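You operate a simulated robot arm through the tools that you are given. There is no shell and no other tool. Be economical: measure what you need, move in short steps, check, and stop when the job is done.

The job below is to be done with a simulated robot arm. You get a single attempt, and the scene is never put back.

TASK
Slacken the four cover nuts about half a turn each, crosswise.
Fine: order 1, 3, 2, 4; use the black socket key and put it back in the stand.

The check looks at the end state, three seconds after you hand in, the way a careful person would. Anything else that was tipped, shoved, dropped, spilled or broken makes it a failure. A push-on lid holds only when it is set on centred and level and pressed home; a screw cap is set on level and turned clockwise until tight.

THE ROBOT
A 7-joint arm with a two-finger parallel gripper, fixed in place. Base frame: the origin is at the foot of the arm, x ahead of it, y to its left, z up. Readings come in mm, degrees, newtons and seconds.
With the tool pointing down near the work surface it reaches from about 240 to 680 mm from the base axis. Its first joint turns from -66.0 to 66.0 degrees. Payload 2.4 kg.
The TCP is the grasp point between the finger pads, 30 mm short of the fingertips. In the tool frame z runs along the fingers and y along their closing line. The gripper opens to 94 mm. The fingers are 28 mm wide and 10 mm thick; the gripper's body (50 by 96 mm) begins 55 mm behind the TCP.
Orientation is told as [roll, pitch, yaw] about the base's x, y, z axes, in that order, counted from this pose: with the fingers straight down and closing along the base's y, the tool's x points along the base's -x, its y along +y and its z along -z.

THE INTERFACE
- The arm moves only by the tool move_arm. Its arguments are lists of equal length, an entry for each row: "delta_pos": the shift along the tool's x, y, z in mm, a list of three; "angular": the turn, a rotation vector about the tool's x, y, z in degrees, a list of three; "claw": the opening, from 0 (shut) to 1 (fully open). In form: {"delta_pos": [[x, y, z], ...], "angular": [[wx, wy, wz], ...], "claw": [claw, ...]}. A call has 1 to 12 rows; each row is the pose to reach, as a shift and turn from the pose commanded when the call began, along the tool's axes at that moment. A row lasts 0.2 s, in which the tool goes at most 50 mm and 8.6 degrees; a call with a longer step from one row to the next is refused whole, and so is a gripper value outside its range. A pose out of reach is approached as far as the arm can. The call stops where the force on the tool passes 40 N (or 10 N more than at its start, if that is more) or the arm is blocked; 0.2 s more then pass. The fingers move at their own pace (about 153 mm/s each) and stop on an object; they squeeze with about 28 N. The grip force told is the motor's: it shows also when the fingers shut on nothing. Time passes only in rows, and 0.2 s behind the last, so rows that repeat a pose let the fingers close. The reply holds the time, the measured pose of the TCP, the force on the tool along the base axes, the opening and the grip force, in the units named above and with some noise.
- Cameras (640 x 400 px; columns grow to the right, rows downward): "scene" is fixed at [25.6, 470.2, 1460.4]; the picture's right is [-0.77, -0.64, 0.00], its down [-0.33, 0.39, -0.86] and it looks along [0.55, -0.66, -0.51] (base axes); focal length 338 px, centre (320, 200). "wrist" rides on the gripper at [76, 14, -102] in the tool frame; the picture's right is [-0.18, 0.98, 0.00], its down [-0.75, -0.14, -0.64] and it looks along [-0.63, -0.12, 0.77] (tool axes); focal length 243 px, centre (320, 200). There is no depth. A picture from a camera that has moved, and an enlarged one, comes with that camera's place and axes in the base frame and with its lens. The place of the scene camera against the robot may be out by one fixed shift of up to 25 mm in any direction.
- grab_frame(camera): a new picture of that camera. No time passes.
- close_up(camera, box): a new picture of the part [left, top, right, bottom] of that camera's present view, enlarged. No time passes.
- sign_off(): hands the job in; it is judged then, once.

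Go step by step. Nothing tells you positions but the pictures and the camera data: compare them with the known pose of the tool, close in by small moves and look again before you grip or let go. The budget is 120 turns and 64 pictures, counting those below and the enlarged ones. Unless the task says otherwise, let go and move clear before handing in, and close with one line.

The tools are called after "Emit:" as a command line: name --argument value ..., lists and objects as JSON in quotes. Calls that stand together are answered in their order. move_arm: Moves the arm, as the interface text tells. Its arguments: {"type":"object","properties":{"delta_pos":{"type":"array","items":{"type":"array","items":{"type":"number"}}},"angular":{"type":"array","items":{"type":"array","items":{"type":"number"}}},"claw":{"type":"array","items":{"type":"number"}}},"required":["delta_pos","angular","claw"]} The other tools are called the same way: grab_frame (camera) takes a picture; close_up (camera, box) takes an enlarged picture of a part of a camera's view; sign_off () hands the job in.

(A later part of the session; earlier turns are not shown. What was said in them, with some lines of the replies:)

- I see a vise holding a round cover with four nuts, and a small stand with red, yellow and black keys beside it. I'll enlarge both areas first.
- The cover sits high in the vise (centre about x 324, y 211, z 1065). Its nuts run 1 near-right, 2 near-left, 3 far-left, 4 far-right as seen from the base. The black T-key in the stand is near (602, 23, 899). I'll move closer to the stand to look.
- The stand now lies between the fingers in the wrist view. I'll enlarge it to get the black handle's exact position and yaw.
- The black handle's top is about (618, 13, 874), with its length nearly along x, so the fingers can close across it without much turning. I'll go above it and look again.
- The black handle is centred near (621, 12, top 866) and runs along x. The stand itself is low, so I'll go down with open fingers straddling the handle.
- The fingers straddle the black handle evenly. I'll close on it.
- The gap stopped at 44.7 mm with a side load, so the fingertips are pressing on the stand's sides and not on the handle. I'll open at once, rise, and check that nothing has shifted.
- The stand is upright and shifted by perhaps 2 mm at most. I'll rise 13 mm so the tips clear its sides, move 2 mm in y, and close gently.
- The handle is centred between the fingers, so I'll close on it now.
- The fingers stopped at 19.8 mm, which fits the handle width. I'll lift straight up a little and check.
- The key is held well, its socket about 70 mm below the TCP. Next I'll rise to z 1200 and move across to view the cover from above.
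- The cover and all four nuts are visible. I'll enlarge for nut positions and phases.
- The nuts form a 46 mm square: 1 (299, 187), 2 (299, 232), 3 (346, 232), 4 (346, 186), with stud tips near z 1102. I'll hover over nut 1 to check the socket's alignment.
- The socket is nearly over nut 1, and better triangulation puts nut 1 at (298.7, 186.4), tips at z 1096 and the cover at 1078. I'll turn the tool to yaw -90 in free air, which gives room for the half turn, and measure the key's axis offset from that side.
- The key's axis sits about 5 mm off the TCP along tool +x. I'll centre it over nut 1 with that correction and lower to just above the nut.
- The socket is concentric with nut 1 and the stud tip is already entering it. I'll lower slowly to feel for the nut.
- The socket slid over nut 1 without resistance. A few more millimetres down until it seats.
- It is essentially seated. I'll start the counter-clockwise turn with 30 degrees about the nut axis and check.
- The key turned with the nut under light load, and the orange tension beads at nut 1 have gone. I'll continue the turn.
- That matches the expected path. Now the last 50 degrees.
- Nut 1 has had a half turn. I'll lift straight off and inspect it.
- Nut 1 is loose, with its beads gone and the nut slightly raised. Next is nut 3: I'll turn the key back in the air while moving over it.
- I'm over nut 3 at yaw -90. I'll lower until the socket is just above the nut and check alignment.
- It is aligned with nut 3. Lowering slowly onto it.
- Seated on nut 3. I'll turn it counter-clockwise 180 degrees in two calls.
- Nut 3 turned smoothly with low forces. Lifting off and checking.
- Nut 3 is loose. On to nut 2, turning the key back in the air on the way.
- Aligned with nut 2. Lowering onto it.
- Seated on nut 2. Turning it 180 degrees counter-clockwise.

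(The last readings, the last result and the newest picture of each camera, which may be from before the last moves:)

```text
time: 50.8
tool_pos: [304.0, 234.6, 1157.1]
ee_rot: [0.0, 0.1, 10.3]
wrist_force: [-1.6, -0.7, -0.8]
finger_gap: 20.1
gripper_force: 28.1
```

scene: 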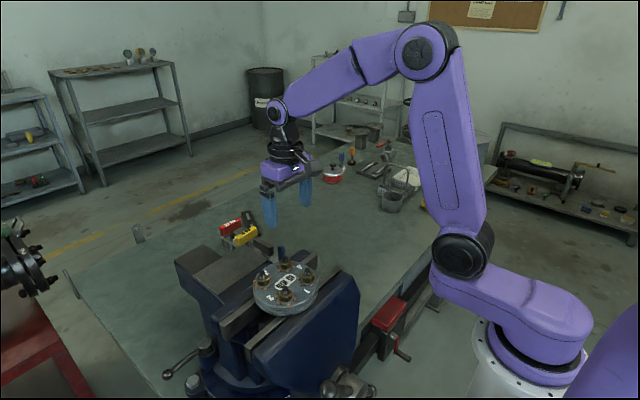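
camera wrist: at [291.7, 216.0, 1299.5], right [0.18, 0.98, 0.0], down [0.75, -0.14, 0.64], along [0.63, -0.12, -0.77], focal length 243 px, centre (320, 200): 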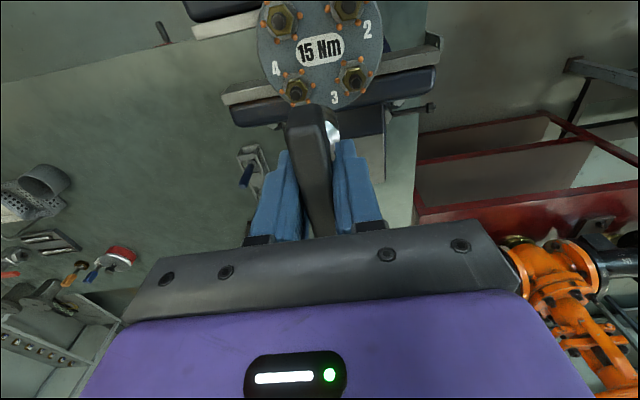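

Emit:
move_arm --delta_pos '[[0.06, 0.77, 0], [0.23, 1.52, 0], [0.51, 2.24, 0], [0.89, 2.91, 0], [1.37, 3.51, 0], [1.93, 4.04, 0], [2.56, 4.48, 0], [3.25, 4.82, 0], [3.99, 5.06, 0], [4.3, 5.12, 0], [4.3, 5.12, 0]]' --angular '[[0, 0, -8.5], [0, 0, -17], [0, 0, -25.5], [0, 0, -34], [0, 0, -42.5], [0, 0, -51], [0, 0, -59.5], [0, 0, -68], [0, 0, -76.5], [0, 0, -80], [0, 0, -80]]' --claw '[0, 0, 0, 0, 0, 0, 0, 0, 0, 0, 0]'

Emit:
move_arm --delta_pos '[[0, 0, -3], [0, 0, -10], [0, 0, -20], [0, 0, -32], [0, 0, -45], [0, 0, -45]]' --angular '[[0, 0, 0], [0, 0, 0], [0, 0, 0], [0, 0, 0], [0, 0, 0], [0, 0, 0]]' --claw '[0, 0, 0, 0, 0, 0]'

Emit:
close_up --camera "scene" --box '[230, 220, 340, 310]'

```text
time: 53.2
tool_pos: [298.3, 239.4, 1157.8]
ee_rot: [0.0, 0.1, 90.1]
wrist_force: [1.6, -6.7, -1.0]
finger_gap: 19.9
gripper_force: 28.3
```

```text
time: 54.6
tool_pos: [298.4, 240.0, 1203.7]
ee_rot: [-0.1, 0.1, 90.0]
wrist_force: [0.5, 0.3, -1.3]
finger_gap: 20.1
gripper_force: 28.0
```

```text
4.44 times, centred on (285, 265) of scene
camera zoom: at [25.6, 470.2, 1460.4], right [-0.77, -0.64, 0.0], down [-0.33, 0.39, -0.86], along [0.55, -0.66, -0.51], focal length 1503 px, centre (476, -89)
```

zoom: 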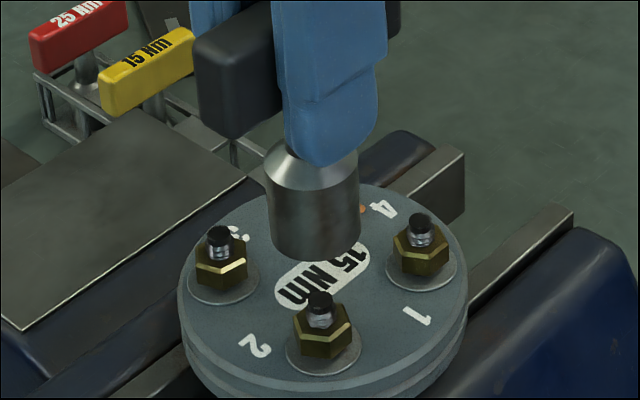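

Nut 2 is loose. The last one is nut 4.

Emit:
move_arm --delta_pos '[[4.9, -4, 0], [9.8, -8, 0], [14.7, -12, 0], [19.6, -16, 0], [24.5, -20, 0], [29.4, -24, 0], [34.3, -28, 0], [39.2, -32, 0], [44.1, -36, 0], [49, -40, 0], [54, -44, 0], [58.3, -48.5, 0]]' --angular '[[0, 0, 8.4], [0, 0, 16.8], [0, 0, 25.2], [0, 0, 33.6], [0, 0, 42], [0, 0, 50.4], [0, 0, 58.8], [0, 0, 67.2], [0, 0, 75.6], [0, 0, 84], [0, 0, 92.4], [0, 0, 100]]' --claw '[0, 0, 0, 0, 0, 0, 0, 0, 0, 0, 0, 0]'

Emit:
move_arm --delta_pos '[[0, 0, 0], [0, 0, 0], [0, 0, 0], [0, 0, 0], [0, 0, 0], [0, 0, 0], [0, 0, 0], [0, 0, 0], [0, 0, 0], [0, 0, 0], [0, 0, 13], [0, 0, 26]]' --angular '[[0, 0, 8.4], [0, 0, 16.8], [0, 0, 25.2], [0, 0, 33.6], [0, 0, 42], [0, 0, 50.4], [0, 0, 58.8], [0, 0, 67.2], [0, 0, 75.6], [0, 0, 80], [0, 0, 80], [0, 0, 80]]' --claw '[0, 0, 0, 0, 0, 0, 0, 0, 0, 0, 0, 0]'

Emit:
close_up --camera "scene" --box '[240, 210, 340, 290]'

```text
time: 57.2
tool_pos: [347.6, 181.2, 1202.1]
ee_rot: [0.0, 0.0, -10.1]
wrist_force: [0.8, 0.0, -0.7]
finger_gap: 20.4
gripper_force: 28.2
```

```text
time: 59.8
tool_pos: [346.4, 180.1, 1178.0]
ee_rot: [0.0, 0.0, -89.9]
wrist_force: [0.5, 0.3, -1.5]
finger_gap: 20.1
gripper_force: 27.9
```

```text
5.00 times, centred on (290, 250) of scene
camera zoom: at [25.6, 470.2, 1460.4], right [-0.77, -0.64, 0.0], down [-0.33, 0.39, -0.86], along [0.55, -0.66, -0.51], focal length 1690 px, centre (470, -50)
```

zoom: 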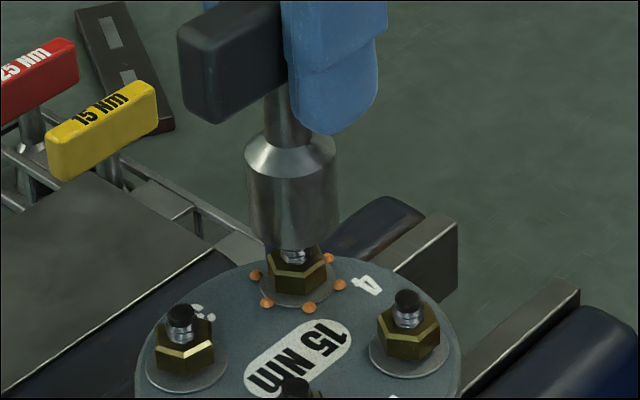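

Aligned with nut 4. Lowering onto it.

Emit:
move_arm --delta_pos '[[0, 0.4, 2], [0, 0.4, 4], [0, 0.4, 6], [0, 0.4, 8], [0, 0.4, 10], [0, 0.4, 12], [0, 0.4, 14], [0, 0.4, 16], [0, 0.4, 18], [0, 0.4, 19], [0, 0.4, 19]]' --angular '[[0, 0, 0], [0, 0, 0], [0, 0, 0], [0, 0, 0], [0, 0, 0], [0, 0, 0], [0, 0, 0], [0, 0, 0], [0, 0, 0], [0, 0, 0], [0, 0, 0]]' --claw '[0, 0, 0, 0, 0, 0, 0, 0, 0, 0, 0]'

Emit:
close_up --camera "scene" --box '[240, 210, 340, 290]'

```text
time: 62.2
tool_pos: [347.7, 181.2, 1158.5]
ee_rot: [0.0, 0.0, -90.0]
wrist_force: [-0.7, 0.3, -0.3]
finger_gap: 20.0
gripper_force: 27.7
```

```text
5.00 times, centred on (290, 250) of scene
camera zoom: at [25.6, 470.2, 1460.4], right [-0.77, -0.64, 0.0], down [-0.33, 0.39, -0.86], along [0.55, -0.66, -0.51], focal length 1690 px, centre (470, -50)
```

zoom: 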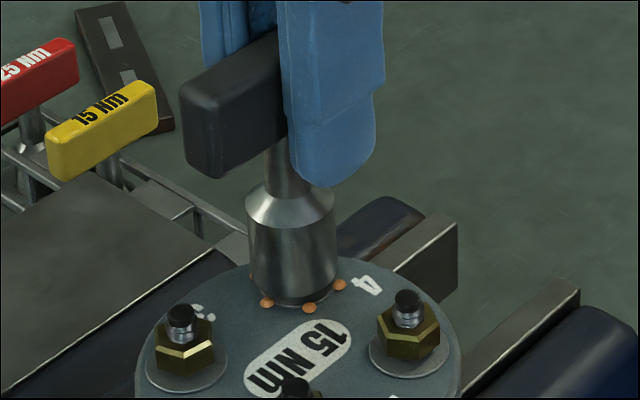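

Seated on nut 4. Turning it counter-clockwise.

Emit:
move_arm --delta_pos '[[0.06, 0.77, 0], [0.23, 1.52, 0], [0.51, 2.24, 0], [0.89, 2.91, 0], [1.37, 3.51, 0], [1.93, 4.04, 0], [2.56, 4.48, 0], [3.25, 4.82, 0], [3.99, 5.06, 0], [4.75, 5.18, 0], [5.52, 5.19, 0], [6.1, 5.12, 0]]' --angular '[[0, 0, -8.5], [0, 0, -17], [0, 0, -25.5], [0, 0, -34], [0, 0, -42.5], [0, 0, -51], [0, 0, -59.5], [0, 0, -68], [0, 0, -76.5], [0, 0, -85], [0, 0, -93.5], [0, 0, -100]]' --claw '[0, 0, 0, 0, 0, 0, 0, 0, 0, 0, 0, 0]'

```text
time: 64.8
tool_pos: [351.9, 186.7, 1159.7]
ee_rot: [-0.1, 0.1, 10.1]
wrist_force: [-7.3, 1.1, -3.2]
finger_gap: 20.1
gripper_force: 28.3
```

Emit:
move_arm --delta_pos '[[0.06, 0.77, 0], [0.23, 1.52, 0], [0.51, 2.24, 0], [0.89, 2.91, 0], [1.37, 3.51, 0], [1.93, 4.04, 0], [2.56, 4.48, 0], [3.25, 4.82, 0], [3.99, 5.06, 0], [4.3, 5.12, 0], [4.3, 5.12, 0]]' --angular '[[0, 0, -8.5], [0, 0, -17], [0, 0, -25.5], [0, 0, -34], [0, 0, -42.5], [0, 0, -51], [0, 0, -59.5], [0, 0, -68], [0, 0, -76.5], [0, 0, -80], [0, 0, -80]]' --claw '[0, 0, 0, 0, 0, 0, 0, 0, 0, 0, 0]'

Emit:
move_arm --delta_pos '[[0, 0, -3], [0, 0, -10], [0, 0, -20], [0, 0, -32], [0, 0, -45], [0, 0, -45]]' --angular '[[0, 0, 0], [0, 0, 0], [0, 0, 0], [0, 0, 0], [0, 0, 0], [0, 0, 0]]' --claw '[0, 0, 0, 0, 0, 0]'

Emit:
close_up --camera "scene" --box '[230, 210, 340, 310]'

```text
time: 67.2
tool_pos: [348.8, 192.3, 1158.0]
ee_rot: [-0.1, 0.0, 90.0]
wrist_force: [-2.9, 0.0, -1.5]
finger_gap: 20.2
gripper_force: 28.0
```

```text
time: 68.6
tool_pos: [346.8, 191.3, 1203.3]
ee_rot: [0.1, 0.0, 90.0]
wrist_force: [1.0, 0.5, -1.3]
finger_gap: 20.1
gripper_force: 28.7
```

```text
4.00 times, centred on (285, 260) of scene
camera zoom: at [25.6, 470.2, 1460.4], right [-0.77, -0.64, 0.0], down [-0.33, 0.39, -0.86], along [0.55, -0.66, -0.51], focal length 1352 px, centre (460, -40)
```

zoom: 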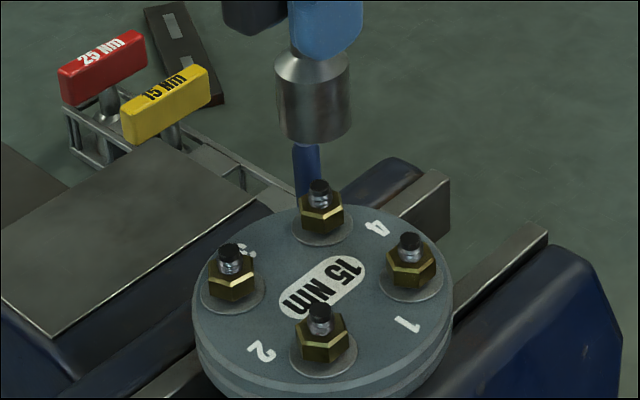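

All four nuts are loose in the order 1, 3, 2, 4. Now I'll carry the key back to yaw 0 above its place in the stand.

Emit:
move_arm --delta_pos '[[15, -23, 0], [30, -46, 0], [45, -69, 0], [60, -92, 0], [75, -115, 0], [90, -138, 0], [105, -161, 0], [120, -184, 0], [135, -207, 0], [150, -230, 0], [165, -253, 0], [180, -274, 0]]' --angular '[[0, 0, 8.2], [0, 0, 16.4], [0, 0, 24.6], [0, 0, 32.8], [0, 0, 41], [0, 0, 49.2], [0, 0, 57.4], [0, 0, 65.6], [0, 0, 73.8], [0, 0, 82], [0, 0, 90], [0, 0, 90]]' --claw '[0, 0, 0, 0, 0, 0, 0, 0, 0, 0, 0, 0]'

Emit:
move_arm --delta_pos '[[0, 0, 45], [0, 0, 90], [0, 0, 135], [0, 0, 180], [0, 0, 200], [0, 0, 200]]' --angular '[[0, 0, 0], [0, 0, 0], [0, 0, 0], [0, 0, 0], [0, 0, 0], [0, 0, 0]]' --claw '[0, 0, 0, 0, 0, 0]'

Emit:
close_up --camera "wrist" --box '[160, 0, 480, 240]'

Emit:
close_up --camera "scene" --box '[205, 150, 315, 265]'

```text
time: 71.2
tool_pos: [619.5, 11.8, 1202.1]
ee_rot: [0.0, 0.2, 0.1]
wrist_force: [-0.3, -0.1, -0.9]
finger_gap: 19.8
gripper_force: 27.4
```

```text
time: 72.6
tool_pos: [621.7, 12.3, 1003.4]
ee_rot: [0.0, 0.0, 0.0]
wrist_force: [-0.4, -0.2, -2.2]
finger_gap: 20.2
gripper_force: 28.2
```

```text
1.67 times, centred on (320, 120) of wrist
camera zoom: at [545.8, 25.6, 1104.3], right [0.18, 0.98, 0.0], down [0.75, -0.14, 0.64], along [0.63, -0.12, -0.77], focal length 404 px, centre (320, 333)
```

zoom: 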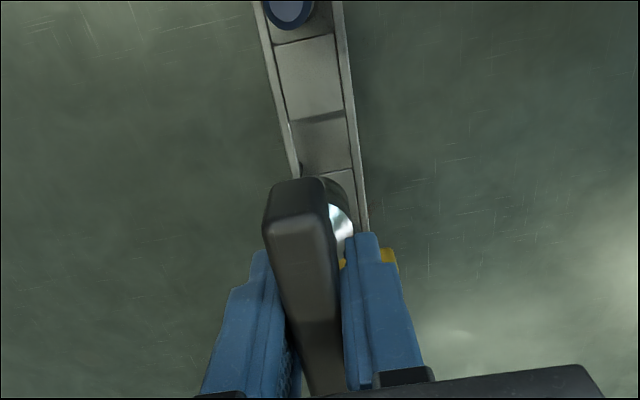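

```text
3.48 times, centred on (260, 208) of scene
camera zoom: at [25.6, 470.2, 1460.4], right [-0.77, -0.64, 0.0], down [-0.33, 0.39, -0.86], along [0.55, -0.66, -0.51], focal length 1176 px, centre (529, 174)
```

zoom: 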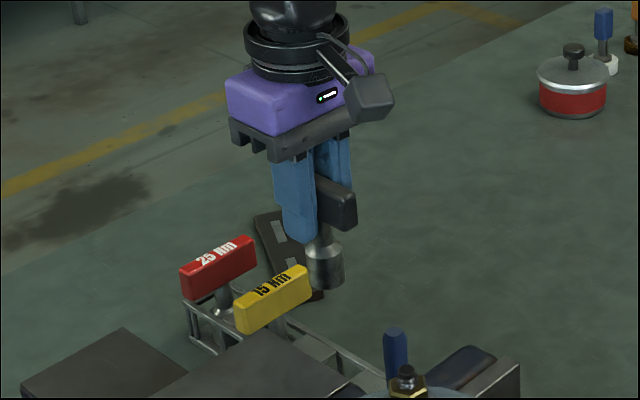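

The key is above its slot, having slid about 2 mm in the grip. I'll correct for that and lower to about 40 mm above the seat for a check.

Emit:
move_arm --delta_pos '[[2.6, -0.5, 20], [2.6, -0.5, 40], [2.6, -0.5, 65], [2.6, -0.5, 85], [2.6, -0.5, 85]]' --angular '[[0, 0, 0], [0, 0, 0], [0, 0, 0], [0, 0, 0], [0, 0, 0]]' --claw '[0, 0, 0, 0, 0]'

Emit:
close_up --camera "wrist" --box '[240, 0, 400, 140]'

Emit:
close_up --camera "scene" --box '[215, 200, 295, 265]'

```text
time: 73.8
tool_pos: [620.6, 11.1, 918.2]
ee_rot: [0.0, 0.0, 0.0]
wrist_force: [-0.5, 0.1, -1.5]
finger_gap: 19.8
gripper_force: 27.4
```

```text
2.86 times, centred on (320, 70) of wrist
camera zoom: at [543.8, 25.2, 1020.1], right [0.18, 0.98, 0.0], down [0.75, -0.14, 0.64], along [0.63, -0.12, -0.77], focal length 693 px, centre (320, 571)
```

zoom: 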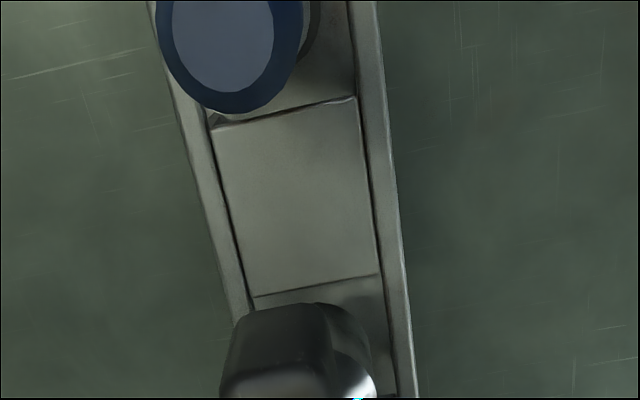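

```text
6.15 times, centred on (255, 232) of scene
camera zoom: at [25.6, 470.2, 1460.4], right [-0.77, -0.64, 0.0], down [-0.33, 0.39, -0.86], along [0.55, -0.66, -0.51], focal length 2081 px, centre (720, 0)
```

zoom: 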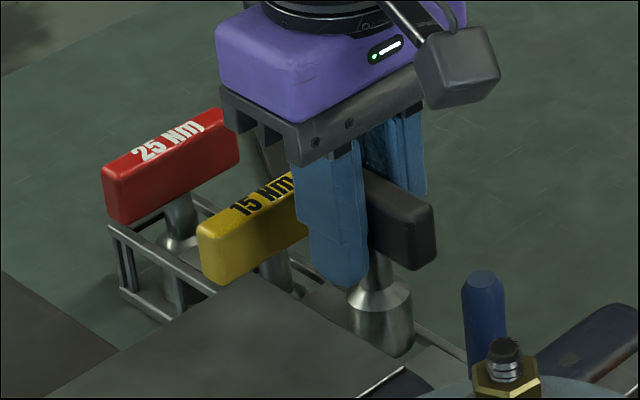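

The key lines up with its pocket. I'll lower it gently in small steps, watching the force.

Emit:
move_arm --delta_pos '[[0.6, 0.5, 10], [0.6, 0.5, 16], [0.6, 0.5, 20], [0.6, 0.5, 23], [0.6, 0.5, 25], [0.6, 0.5, 25]]' --angular '[[0, 0, 0], [0, 0, 0], [0, 0, 0], [0, 0, 0], [0, 0, 0], [0, 0, 0]]' --claw '[0, 0, 0, 0, 0, 0]'

Emit:
close_up --camera "scene" --box '[215, 200, 295, 265]'

Emit:
close_up --camera "wrist" --box '[240, 0, 400, 140]'

```text
time: 75.2
tool_pos: [618.8, 11.4, 893.9]
ee_rot: [-0.1, 0.0, 0.1]
wrist_force: [0.1, -0.1, -0.3]
finger_gap: 20.1
gripper_force: 27.6
```

```text
6.15 times, centred on (255, 232) of scene
camera zoom: at [25.6, 470.2, 1460.4], right [-0.77, -0.64, 0.0], down [-0.33, 0.39, -0.86], along [0.55, -0.66, -0.51], focal length 2081 px, centre (720, 0)
```

zoom: 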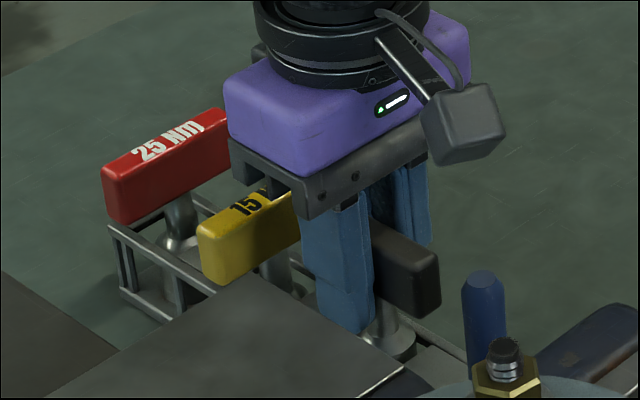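

```text
2.86 times, centred on (320, 70) of wrist
camera zoom: at [542.6, 25.7, 995.2], right [0.18, 0.98, 0.0], down [0.75, -0.14, 0.64], along [0.63, -0.12, -0.77], focal length 693 px, centre (320, 571)
```

zoom: 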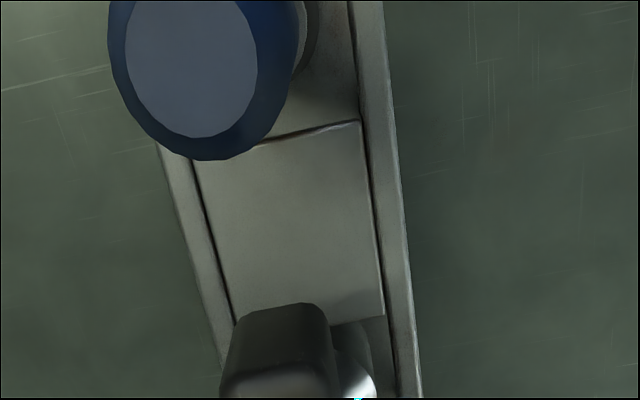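

The socket is entering the pocket freely. I'll go down the last 12 mm.

Emit:
move_arm --delta_pos '[[0, 0, 3], [0, 0, 6], [0, 0, 8], [0, 0, 10], [0, 0, 11], [0, 0, 12], [0, 0, 12]]' --angular '[[0, 0, 0], [0, 0, 0], [0, 0, 0], [0, 0, 0], [0, 0, 0], [0, 0, 0], [0, 0, 0]]' --claw '[0, 0, 0, 0, 0, 0, 0]'

Emit:
close_up --camera "scene" --box '[215, 200, 295, 265]'

```text
time: 76.8
tool_pos: [620.8, 11.3, 883.0]
ee_rot: [0.0, -0.3, 0.1]
wrist_force: [3.9, -2.8, 25.8]
finger_gap: 20.3
gripper_force: 27.5
```

```text
6.15 times, centred on (255, 232) of scene
camera zoom: at [25.1, 470.1, 1460.4], right [-0.77, -0.64, 0.0], down [-0.33, 0.39, -0.86], along [0.55, -0.66, -0.51], focal length 2081 px, centre (720, 0)
```

zoom: 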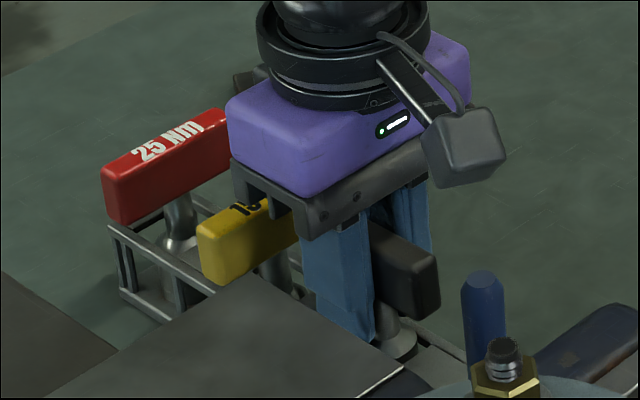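

The key met an edge about 10 mm too high and slid up in the grip, so it isn't in its pocket yet. I'll lift it clear and look again.

Emit:
move_arm --delta_pos '[[0, 0, -5], [0, 0, -20], [0, 0, -40], [0, 0, -60], [0, 0, -60]]' --angular '[[0, 0, 0], [0, 0, 0], [0, 0, 0], [0, 0, 0], [0, 0, 0]]' --claw '[0, 0, 0, 0, 0]'

Emit:
close_up --camera "scene" --box '[215, 185, 295, 265]'

Emit:
close_up --camera "wrist" --box '[240, 0, 400, 140]'

```text
time: 78.0
tool_pos: [618.5, 10.0, 941.4]
ee_rot: [0.0, 0.1, 0.2]
wrist_force: [-0.6, 0.9, -0.8]
finger_gap: 20.0
gripper_force: 28.3
```

```text
5.00 times, centred on (255, 225) of scene
camera zoom: at [25.6, 470.2, 1460.4], right [-0.77, -0.64, 0.0], down [-0.33, 0.39, -0.86], along [0.55, -0.66, -0.51], focal length 1690 px, centre (645, 75)
```

zoom: 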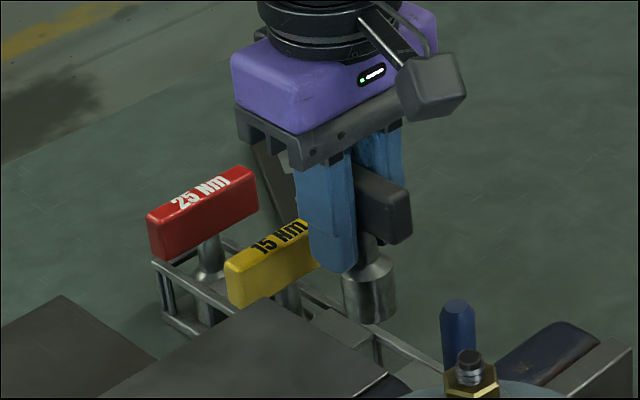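

```text
2.86 times, centred on (320, 70) of wrist
camera zoom: at [542.2, 25.2, 1044.1], right [0.18, 0.98, 0.0], down [0.75, -0.14, 0.64], along [0.63, -0.12, -0.77], focal length 693 px, centre (320, 571)
```

zoom: 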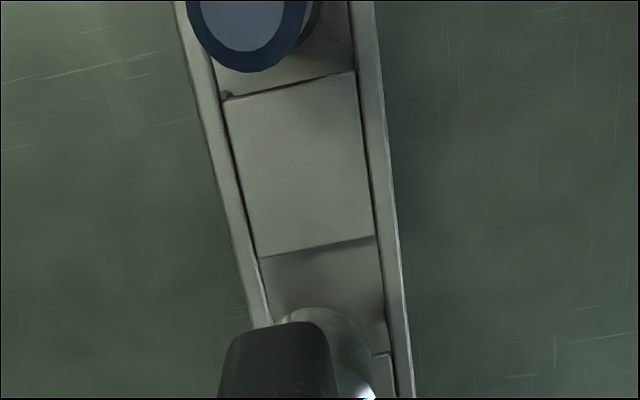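

Now I can see the pocket: the key caught its near edge because I wrongly shifted 2.6 mm in x (it had slid upward in the grip, not along x). I'll go back to the exact pick position and pause just above the edge.

Emit:
move_arm --delta_pos '[[-2.7, 0.4, 15], [-2.7, 0.4, 30], [-2.7, 0.4, 42], [-2.7, 0.4, 48], [-2.7, 0.4, 48], [-2.7, 0.4, 48]]' --angular '[[0, 0, 0], [0, 0, 0], [0, 0, 0], [0, 0, 0], [0, 0, 0], [0, 0, 0]]' --claw '[0, 0, 0, 0, 0, 0]'

Emit:
close_up --camera "wrist" --box '[260, 60, 380, 150]'

```text
time: 78.9
tool_pos: [623.6, 13.4, 906.6]
ee_rot: [0.0, -0.7, 0.1]
wrist_force: [-0.5, 0.7, 3.5]
finger_gap: 20.1
gripper_force: 27.8
stopped in row 4: the force on the tool passed its limit (the readings are from after the stop); the commanded pose is now the measured one
```

```text
4.44 times, centred on (320, 105) of wrist
camera zoom: at [547.2, 25.8, 1008.2], right [0.18, 0.98, 0.0], down [0.75, -0.14, 0.65], along [0.64, -0.12, -0.76], focal length 1078 px, centre (320, 622)
```

zoom: 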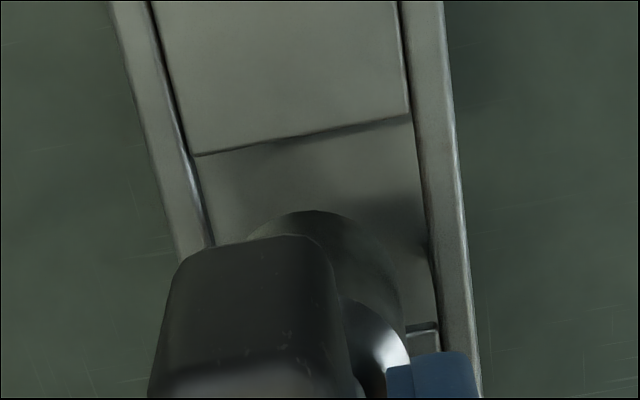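

The descent was stopped early; I suspect the far end of the black handle touched the yellow one. I'll look before doing anything else.

Emit:
close_up --camera "scene" --box '[215, 190, 295, 265]'

Emit:
close_up --camera "wrist" --box '[240, 60, 420, 200]'

```text
5.33 times, centred on (255, 228) of scene
camera zoom: at [25.5, 470.2, 1460.4], right [-0.77, -0.64, 0.0], down [-0.33, 0.39, -0.86], along [0.55, -0.66, -0.51], focal length 1803 px, centre (667, 53)
```

zoom: 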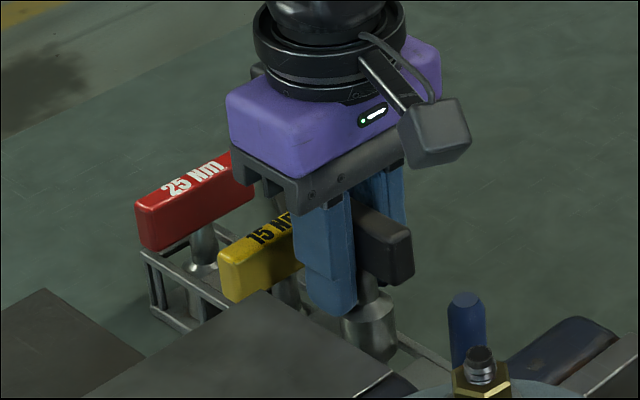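

```text
2.86 times, centred on (330, 130) of wrist
camera zoom: at [547.2, 25.8, 1008.2], right [0.18, 0.98, 0.0], down [0.75, -0.14, 0.65], along [0.64, -0.12, -0.76], focal length 693 px, centre (291, 400)
```

zoom: 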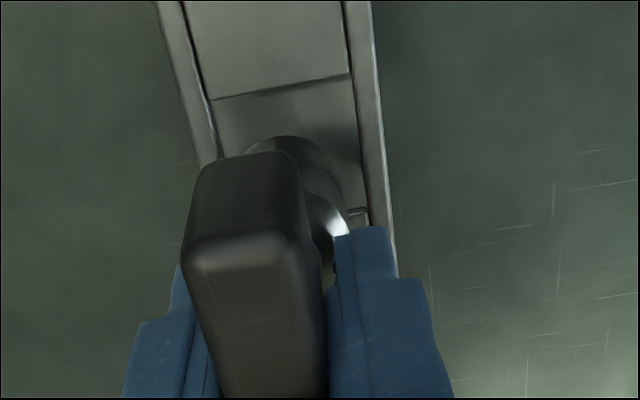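

Red and yellow keys are undisturbed. I'll back off upward and measure the key's tilt and the socket position against the pocket.

Emit:
move_arm --delta_pos '[[0, 0, -10], [0, 0, -25], [0, 0, -40], [0, 0, -40]]' --angular '[[0, 0, 0], [0, 0, 0], [0, 0, 0], [0, 0, 0]]' --claw '[0, 0, 0, 0]'

Emit:
close_up --camera "wrist" --box '[240, 40, 400, 180]'

Emit:
close_up --camera "scene" --box '[235, 185, 295, 245]'

```text
time: 79.9
tool_pos: [624.1, 12.4, 945.8]
ee_rot: [0.1, -0.6, 0.0]
wrist_force: [-0.8, 0.1, -2.0]
finger_gap: 20.2
gripper_force: 28.2
```

```text
2.86 times, centred on (320, 110) of wrist
camera zoom: at [546.4, 26.1, 1047.1], right [0.18, 0.98, 0.0], down [0.75, -0.14, 0.65], along [0.64, -0.12, -0.76], focal length 693 px, centre (320, 457)
```

zoom: 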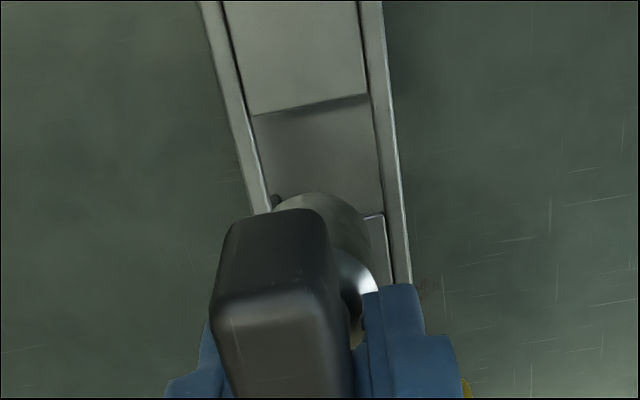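

```text
6.67 times, centred on (265, 215) of scene
camera zoom: at [25.6, 470.2, 1460.4], right [-0.77, -0.64, 0.0], down [-0.33, 0.39, -0.86], along [0.55, -0.66, -0.51], focal length 2254 px, centre (687, 100)
```

zoom: 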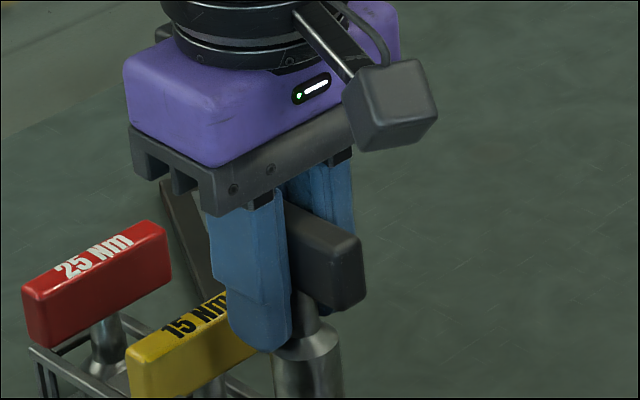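

The pocket centre works out to (614.8, 13.8), so the key was about 2 mm too low in y against a roughly 2 mm clearance, which explains the snag. I'll correct x, y and the small pitch error, and come down to just above the rails.

Emit:
move_arm --delta_pos '[[2, 0.8, 0], [4.5, 1.6, 0], [4.5, 1.6, 10], [4.5, 1.6, 22], [4.5, 1.6, 30], [4.5, 1.6, 30], [4.5, 1.6, 30]]' --angular '[[0, 0.3, 0], [0, 0.6, 0], [0, 0.6, 0], [0, 0.6, 0], [0, 0.6, 0], [0, 0.6, 0], [0, 0.6, 0]]' --claw '[0, 0, 0, 0, 0, 0, 0]'

Emit:
close_up --camera "wrist" --box '[240, 40, 400, 180]'

```text
time: 81.5
tool_pos: [618.8, 13.1, 916.7]
ee_rot: [0.0, 0.1, 0.0]
wrist_force: [0.0, 0.6, -0.8]
finger_gap: 20.2
gripper_force: 27.8
```

```text
2.86 times, centred on (320, 110) of wrist
camera zoom: at [543.3, 28.0, 1018.0], right [0.18, 0.98, 0.0], down [0.75, -0.14, 0.64], along [0.63, -0.12, -0.77], focal length 693 px, centre (320, 457)
```

zoom: 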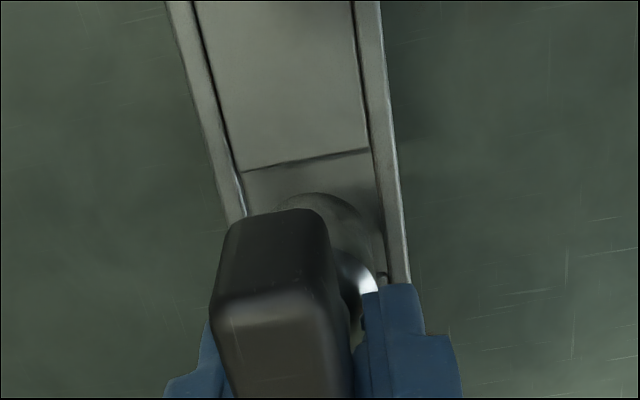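

The socket is now centred between the pocket's walls. Lowering gently again.

Emit:
move_arm --delta_pos '[[0, 0, 6], [0, 0, 10], [0, 0, 14], [0, 0, 18], [0, 0, 22], [0, 0, 24], [0, 0, 24]]' --angular '[[0, 0, 0], [0, 0, 0], [0, 0, 0], [0, 0, 0], [0, 0, 0], [0, 0, 0], [0, 0, 0]]' --claw '[0, 0, 0, 0, 0, 0, 0]'

Emit:
close_up --camera "wrist" --box '[240, 40, 400, 180]'

Emit:
close_up --camera "scene" --box '[215, 200, 295, 265]'

```text
time: 83.1
tool_pos: [619.9, 14.0, 892.0]
ee_rot: [-0.1, -0.1, 0.0]
wrist_force: [-1.2, -0.2, -1.5]
finger_gap: 19.7
gripper_force: 27.7
```

```text
2.86 times, centred on (320, 110) of wrist
camera zoom: at [543.7, 28.2, 993.6], right [0.18, 0.98, 0.0], down [0.75, -0.14, 0.64], along [0.63, -0.12, -0.77], focal length 693 px, centre (320, 457)
```

zoom: 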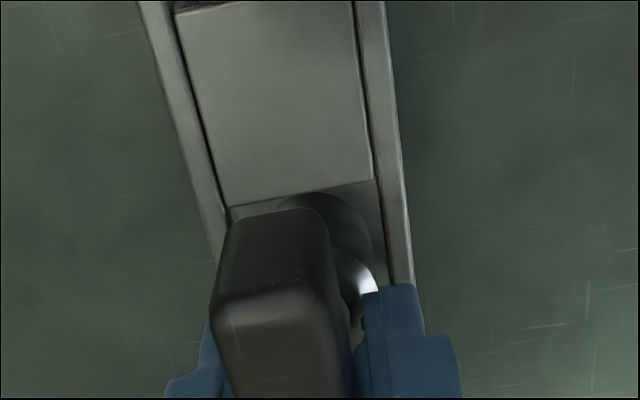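

```text
6.15 times, centred on (255, 232) of scene
camera zoom: at [25.6, 470.2, 1460.4], right [-0.77, -0.64, 0.0], down [-0.33, 0.39, -0.86], along [0.55, -0.66, -0.51], focal length 2081 px, centre (720, 0)
```

zoom: 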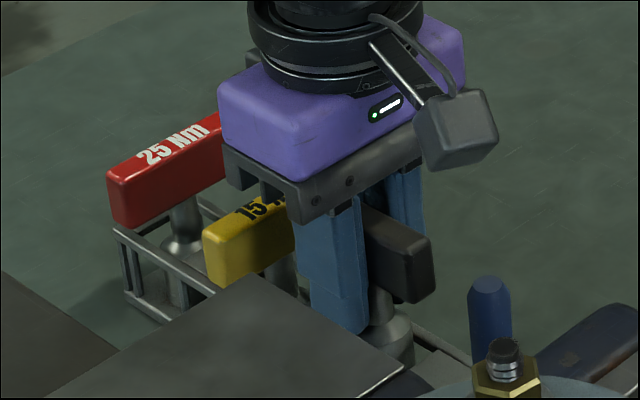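

It's centred in y, but its near edge is level with the pocket's near edge. I'll shift 2.4 mm in +x and then go down.

Emit:
move_arm --delta_pos '[[-1.2, 0, -3], [-2.4, 0, -3], [-2.4, 0, 0], [-2.4, 0, 3], [-2.4, 0, 6], [-2.4, 0, 8], [-2.4, 0, 8]]' --angular '[[0, 0, 0], [0, 0, 0], [0, 0, 0], [0, 0, 0], [0, 0, 0], [0, 0, 0], [0, 0, 0]]' --claw '[0, 0, 0, 0, 0, 0, 0]'

Emit:
close_up --camera "wrist" --box '[240, 40, 400, 180]'

```text
time: 84.7
tool_pos: [622.1, 13.5, 884.3]
ee_rot: [0.1, 0.0, 0.0]
wrist_force: [-4.4, -0.4, 0.7]
finger_gap: 19.9
gripper_force: 28.4
```

```text
2.86 times, centred on (320, 110) of wrist
camera zoom: at [545.7, 26.9, 986.1], right [0.18, 0.98, 0.0], down [0.75, -0.14, 0.64], along [0.63, -0.12, -0.77], focal length 693 px, centre (320, 457)
```

zoom: 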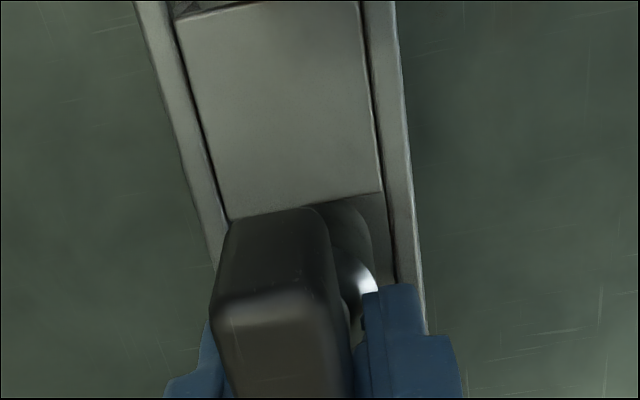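

The socket is inside the pocket now, with a slight side load. I'll ease back 1 mm and continue down.

Emit:
move_arm --delta_pos '[[1, 0, 0], [1, 0, 3], [1, 0, 6], [1, 0, 8], [1, 0, 10], [1, 0, 10]]' --angular '[[0, 0, 0], [0, 0, 0], [0, 0, 0], [0, 0, 0], [0, 0, 0], [0, 0, 0]]' --claw '[0, 0, 0, 0, 0, 0]'

Emit:
close_up --camera "scene" --box '[215, 200, 295, 265]'

```text
time: 86.1
tool_pos: [621.1, 14.3, 874.5]
ee_rot: [0.0, 0.0, -0.1]
wrist_force: [-3.0, 0.9, 6.5]
finger_gap: 19.9
gripper_force: 27.5
```

```text
6.15 times, centred on (255, 232) of scene
camera zoom: at [25.4, 470.2, 1460.4], right [-0.77, -0.64, 0.0], down [-0.33, 0.39, -0.86], along [0.55, -0.66, -0.51], focal length 2081 px, centre (720, 0)
```

zoom: 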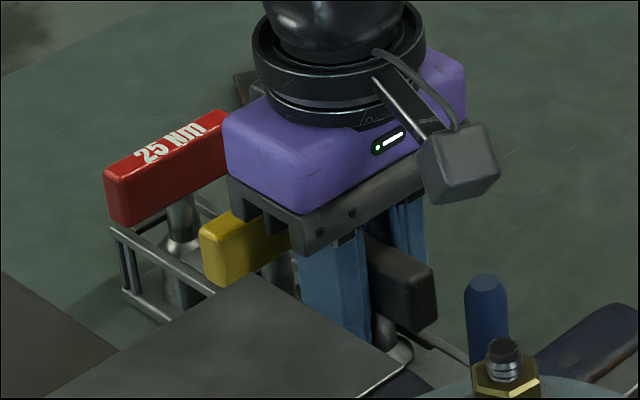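

It is nearly seated, a few millimetres to go.

Emit:
move_arm --delta_pos '[[0.5, 0, 1], [0.5, 0, 2], [0.5, 0, 3], [0.5, 0, 3.5], [0.5, 0, 3.5]]' --angular '[[0, 0, 0], [0, 0, 0], [0, 0, 0], [0, 0, 0], [0, 0, 0]]' --claw '[0, 0, 0, 0, 0]'

Emit:
close_up --camera "scene" --box '[215, 200, 295, 265]'

```text
time: 86.9
tool_pos: [621.1, 13.2, 874.4]
ee_rot: [0.0, -0.3, 0.0]
wrist_force: [-6.4, 0.9, 7.7]
finger_gap: 20.0
gripper_force: 27.6
stopped in row 4: the force on the tool passed its limit (the readings are from after the stop); the commanded pose is now the measured one
```

```text
6.15 times, centred on (255, 232) of scene
camera zoom: at [25.3, 470.2, 1460.4], right [-0.77, -0.64, 0.0], down [-0.33, 0.39, -0.86], along [0.55, -0.66, -0.51], focal length 2081 px, centre (720, 0)
```

zoom: 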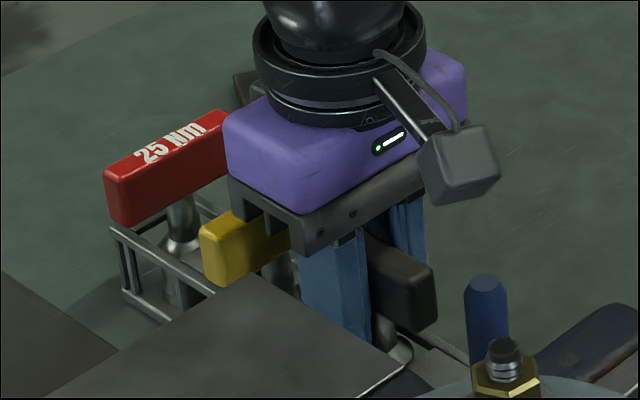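

Something solid is carrying load, most likely the fingertips on the stand's rails, since the handle has slid up in my grip. I'll lift 2 mm and open slightly so the key settles in its pocket.

Emit:
move_arm --delta_pos '[[0, 0, -2], [0, 0, -2], [0, 0, -2], [0, 0, -2], [0, 0, -2]]' --angular '[[0, 0.3, 0], [0, 0.3, 0], [0, 0.3, 0], [0, 0.3, 0], [0, 0.3, 0]]' --claw '[0, 0, 0.25, 0.4, 0.4]'

Emit:
close_up --camera "scene" --box '[215, 200, 295, 265]'

Emit:
close_up --camera "wrist" --box '[160, 0, 480, 240]'

```text
time: 88.1
tool_pos: [620.6, 14.4, 875.8]
ee_rot: [0.0, 0.1, 0.0]
wrist_force: [-0.2, 1.2, -0.6]
finger_gap: 37.5
gripper_force: 0.1
```

```text
6.15 times, centred on (255, 232) of scene
camera zoom: at [25.6, 470.2, 1460.4], right [-0.77, -0.64, 0.0], down [-0.33, 0.39, -0.86], along [0.55, -0.66, -0.51], focal length 2081 px, centre (720, 0)
```

zoom: 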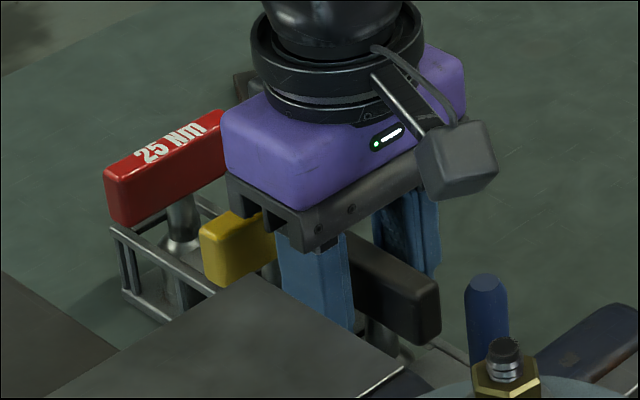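

```text
1.67 times, centred on (320, 120) of wrist
camera zoom: at [545.5, 27.4, 978.2], right [0.18, 0.98, 0.0], down [0.75, -0.14, 0.64], along [0.63, -0.12, -0.77], focal length 404 px, centre (320, 333)
```

zoom: 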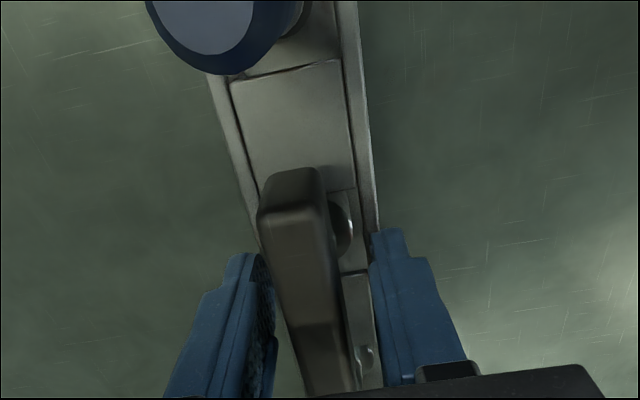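

The key dropped home and looks as it did at the start. I'll rise straight up with the fingers clear on both sides.

Emit:
move_arm --delta_pos '[[0, 0, -10], [0, 0, -30], [0, 0, -60], [0, 0, -100], [0, 0, -145], [0, 0, -190], [40, 20, -220], [80, 40, -220], [80, 40, -220]]' --angular '[[0, 0, 0], [0, 0, 0], [0, 0, 0], [0, 0, 0], [0, 0, 0], [0, 0, 0], [0, 0, 0], [0, 0, 0], [0, 0, 0]]' --claw '[0.4, 0.4, 0.4, 0.4, 0.5, 0.7, 1, 1, 1]'

Emit:
close_up --camera "scene" --box '[205, 200, 300, 265]'

Emit:
close_up --camera "wrist" --box '[240, 60, 420, 220]'

Emit:
grab_frame --camera "scene"

```text
refused: row 7 steps farther than a row can; nothing moved
```

```text
6.15 times, centred on (252, 232) of scene
camera zoom: at [25.6, 470.2, 1460.4], right [-0.77, -0.64, 0.0], down [-0.33, 0.39, -0.86], along [0.55, -0.66, -0.51], focal length 2081 px, centre (735, 0)
```

zoom: 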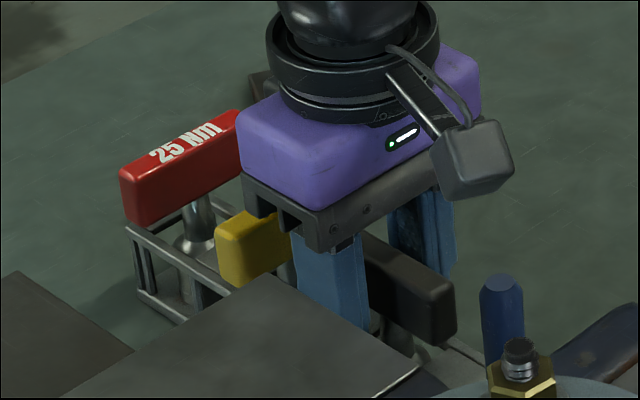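

```text
refused: no pictures are left
```

```text
refused: no pictures are left
```

That picture, at the same zoom as the pre-pick one, shows the black handle at its original height in the stand. The pictures are used up, so I'll just rise straight and move clear.

Emit:
move_arm --delta_pos '[[0, 0, -5], [0, 0, -15], [0, 0, -35], [0, 0, -65], [0, 0, -105], [0, 0, -145], [0, 0, -185], [0, 0, -225], [30, 15, -245], [60, 30, -260], [60, 30, -260]]' --angular '[[0, 0, 0], [0, 0, 0], [0, 0, 0], [0, 0, 0], [0, 0, 0], [0, 0, 0], [0, 0, 0], [0, 0, 0], [0, 0, 0], [0, 0, 0], [0, 0, 0]]' --claw '[0.4, 0.4, 0.4, 0.4, 0.4, 0.4, 0.4, 0.4, 0.4, 0.4, 0.4]'

```text
time: 90.5
tool_pos: [562.6, 45.2, 1136.9]
ee_rot: [0.0, 0.0, 0.1]
wrist_force: [1.0, -0.6, 0.5]
finger_gap: 37.6
gripper_force: 0.1
```

The arm is clear with nothing in the gripper, so I'm handing in.

Emit:
sign_off

```text
The job is handed in.
```

I slackened the four cover nuts about half a turn each in the order 1, 3, 2, 4 and put the black socket key back in its pocket; the stand was nudged about 2 mm while gripping and returning the key, and I had no pictures left to check after the arm pulled away.
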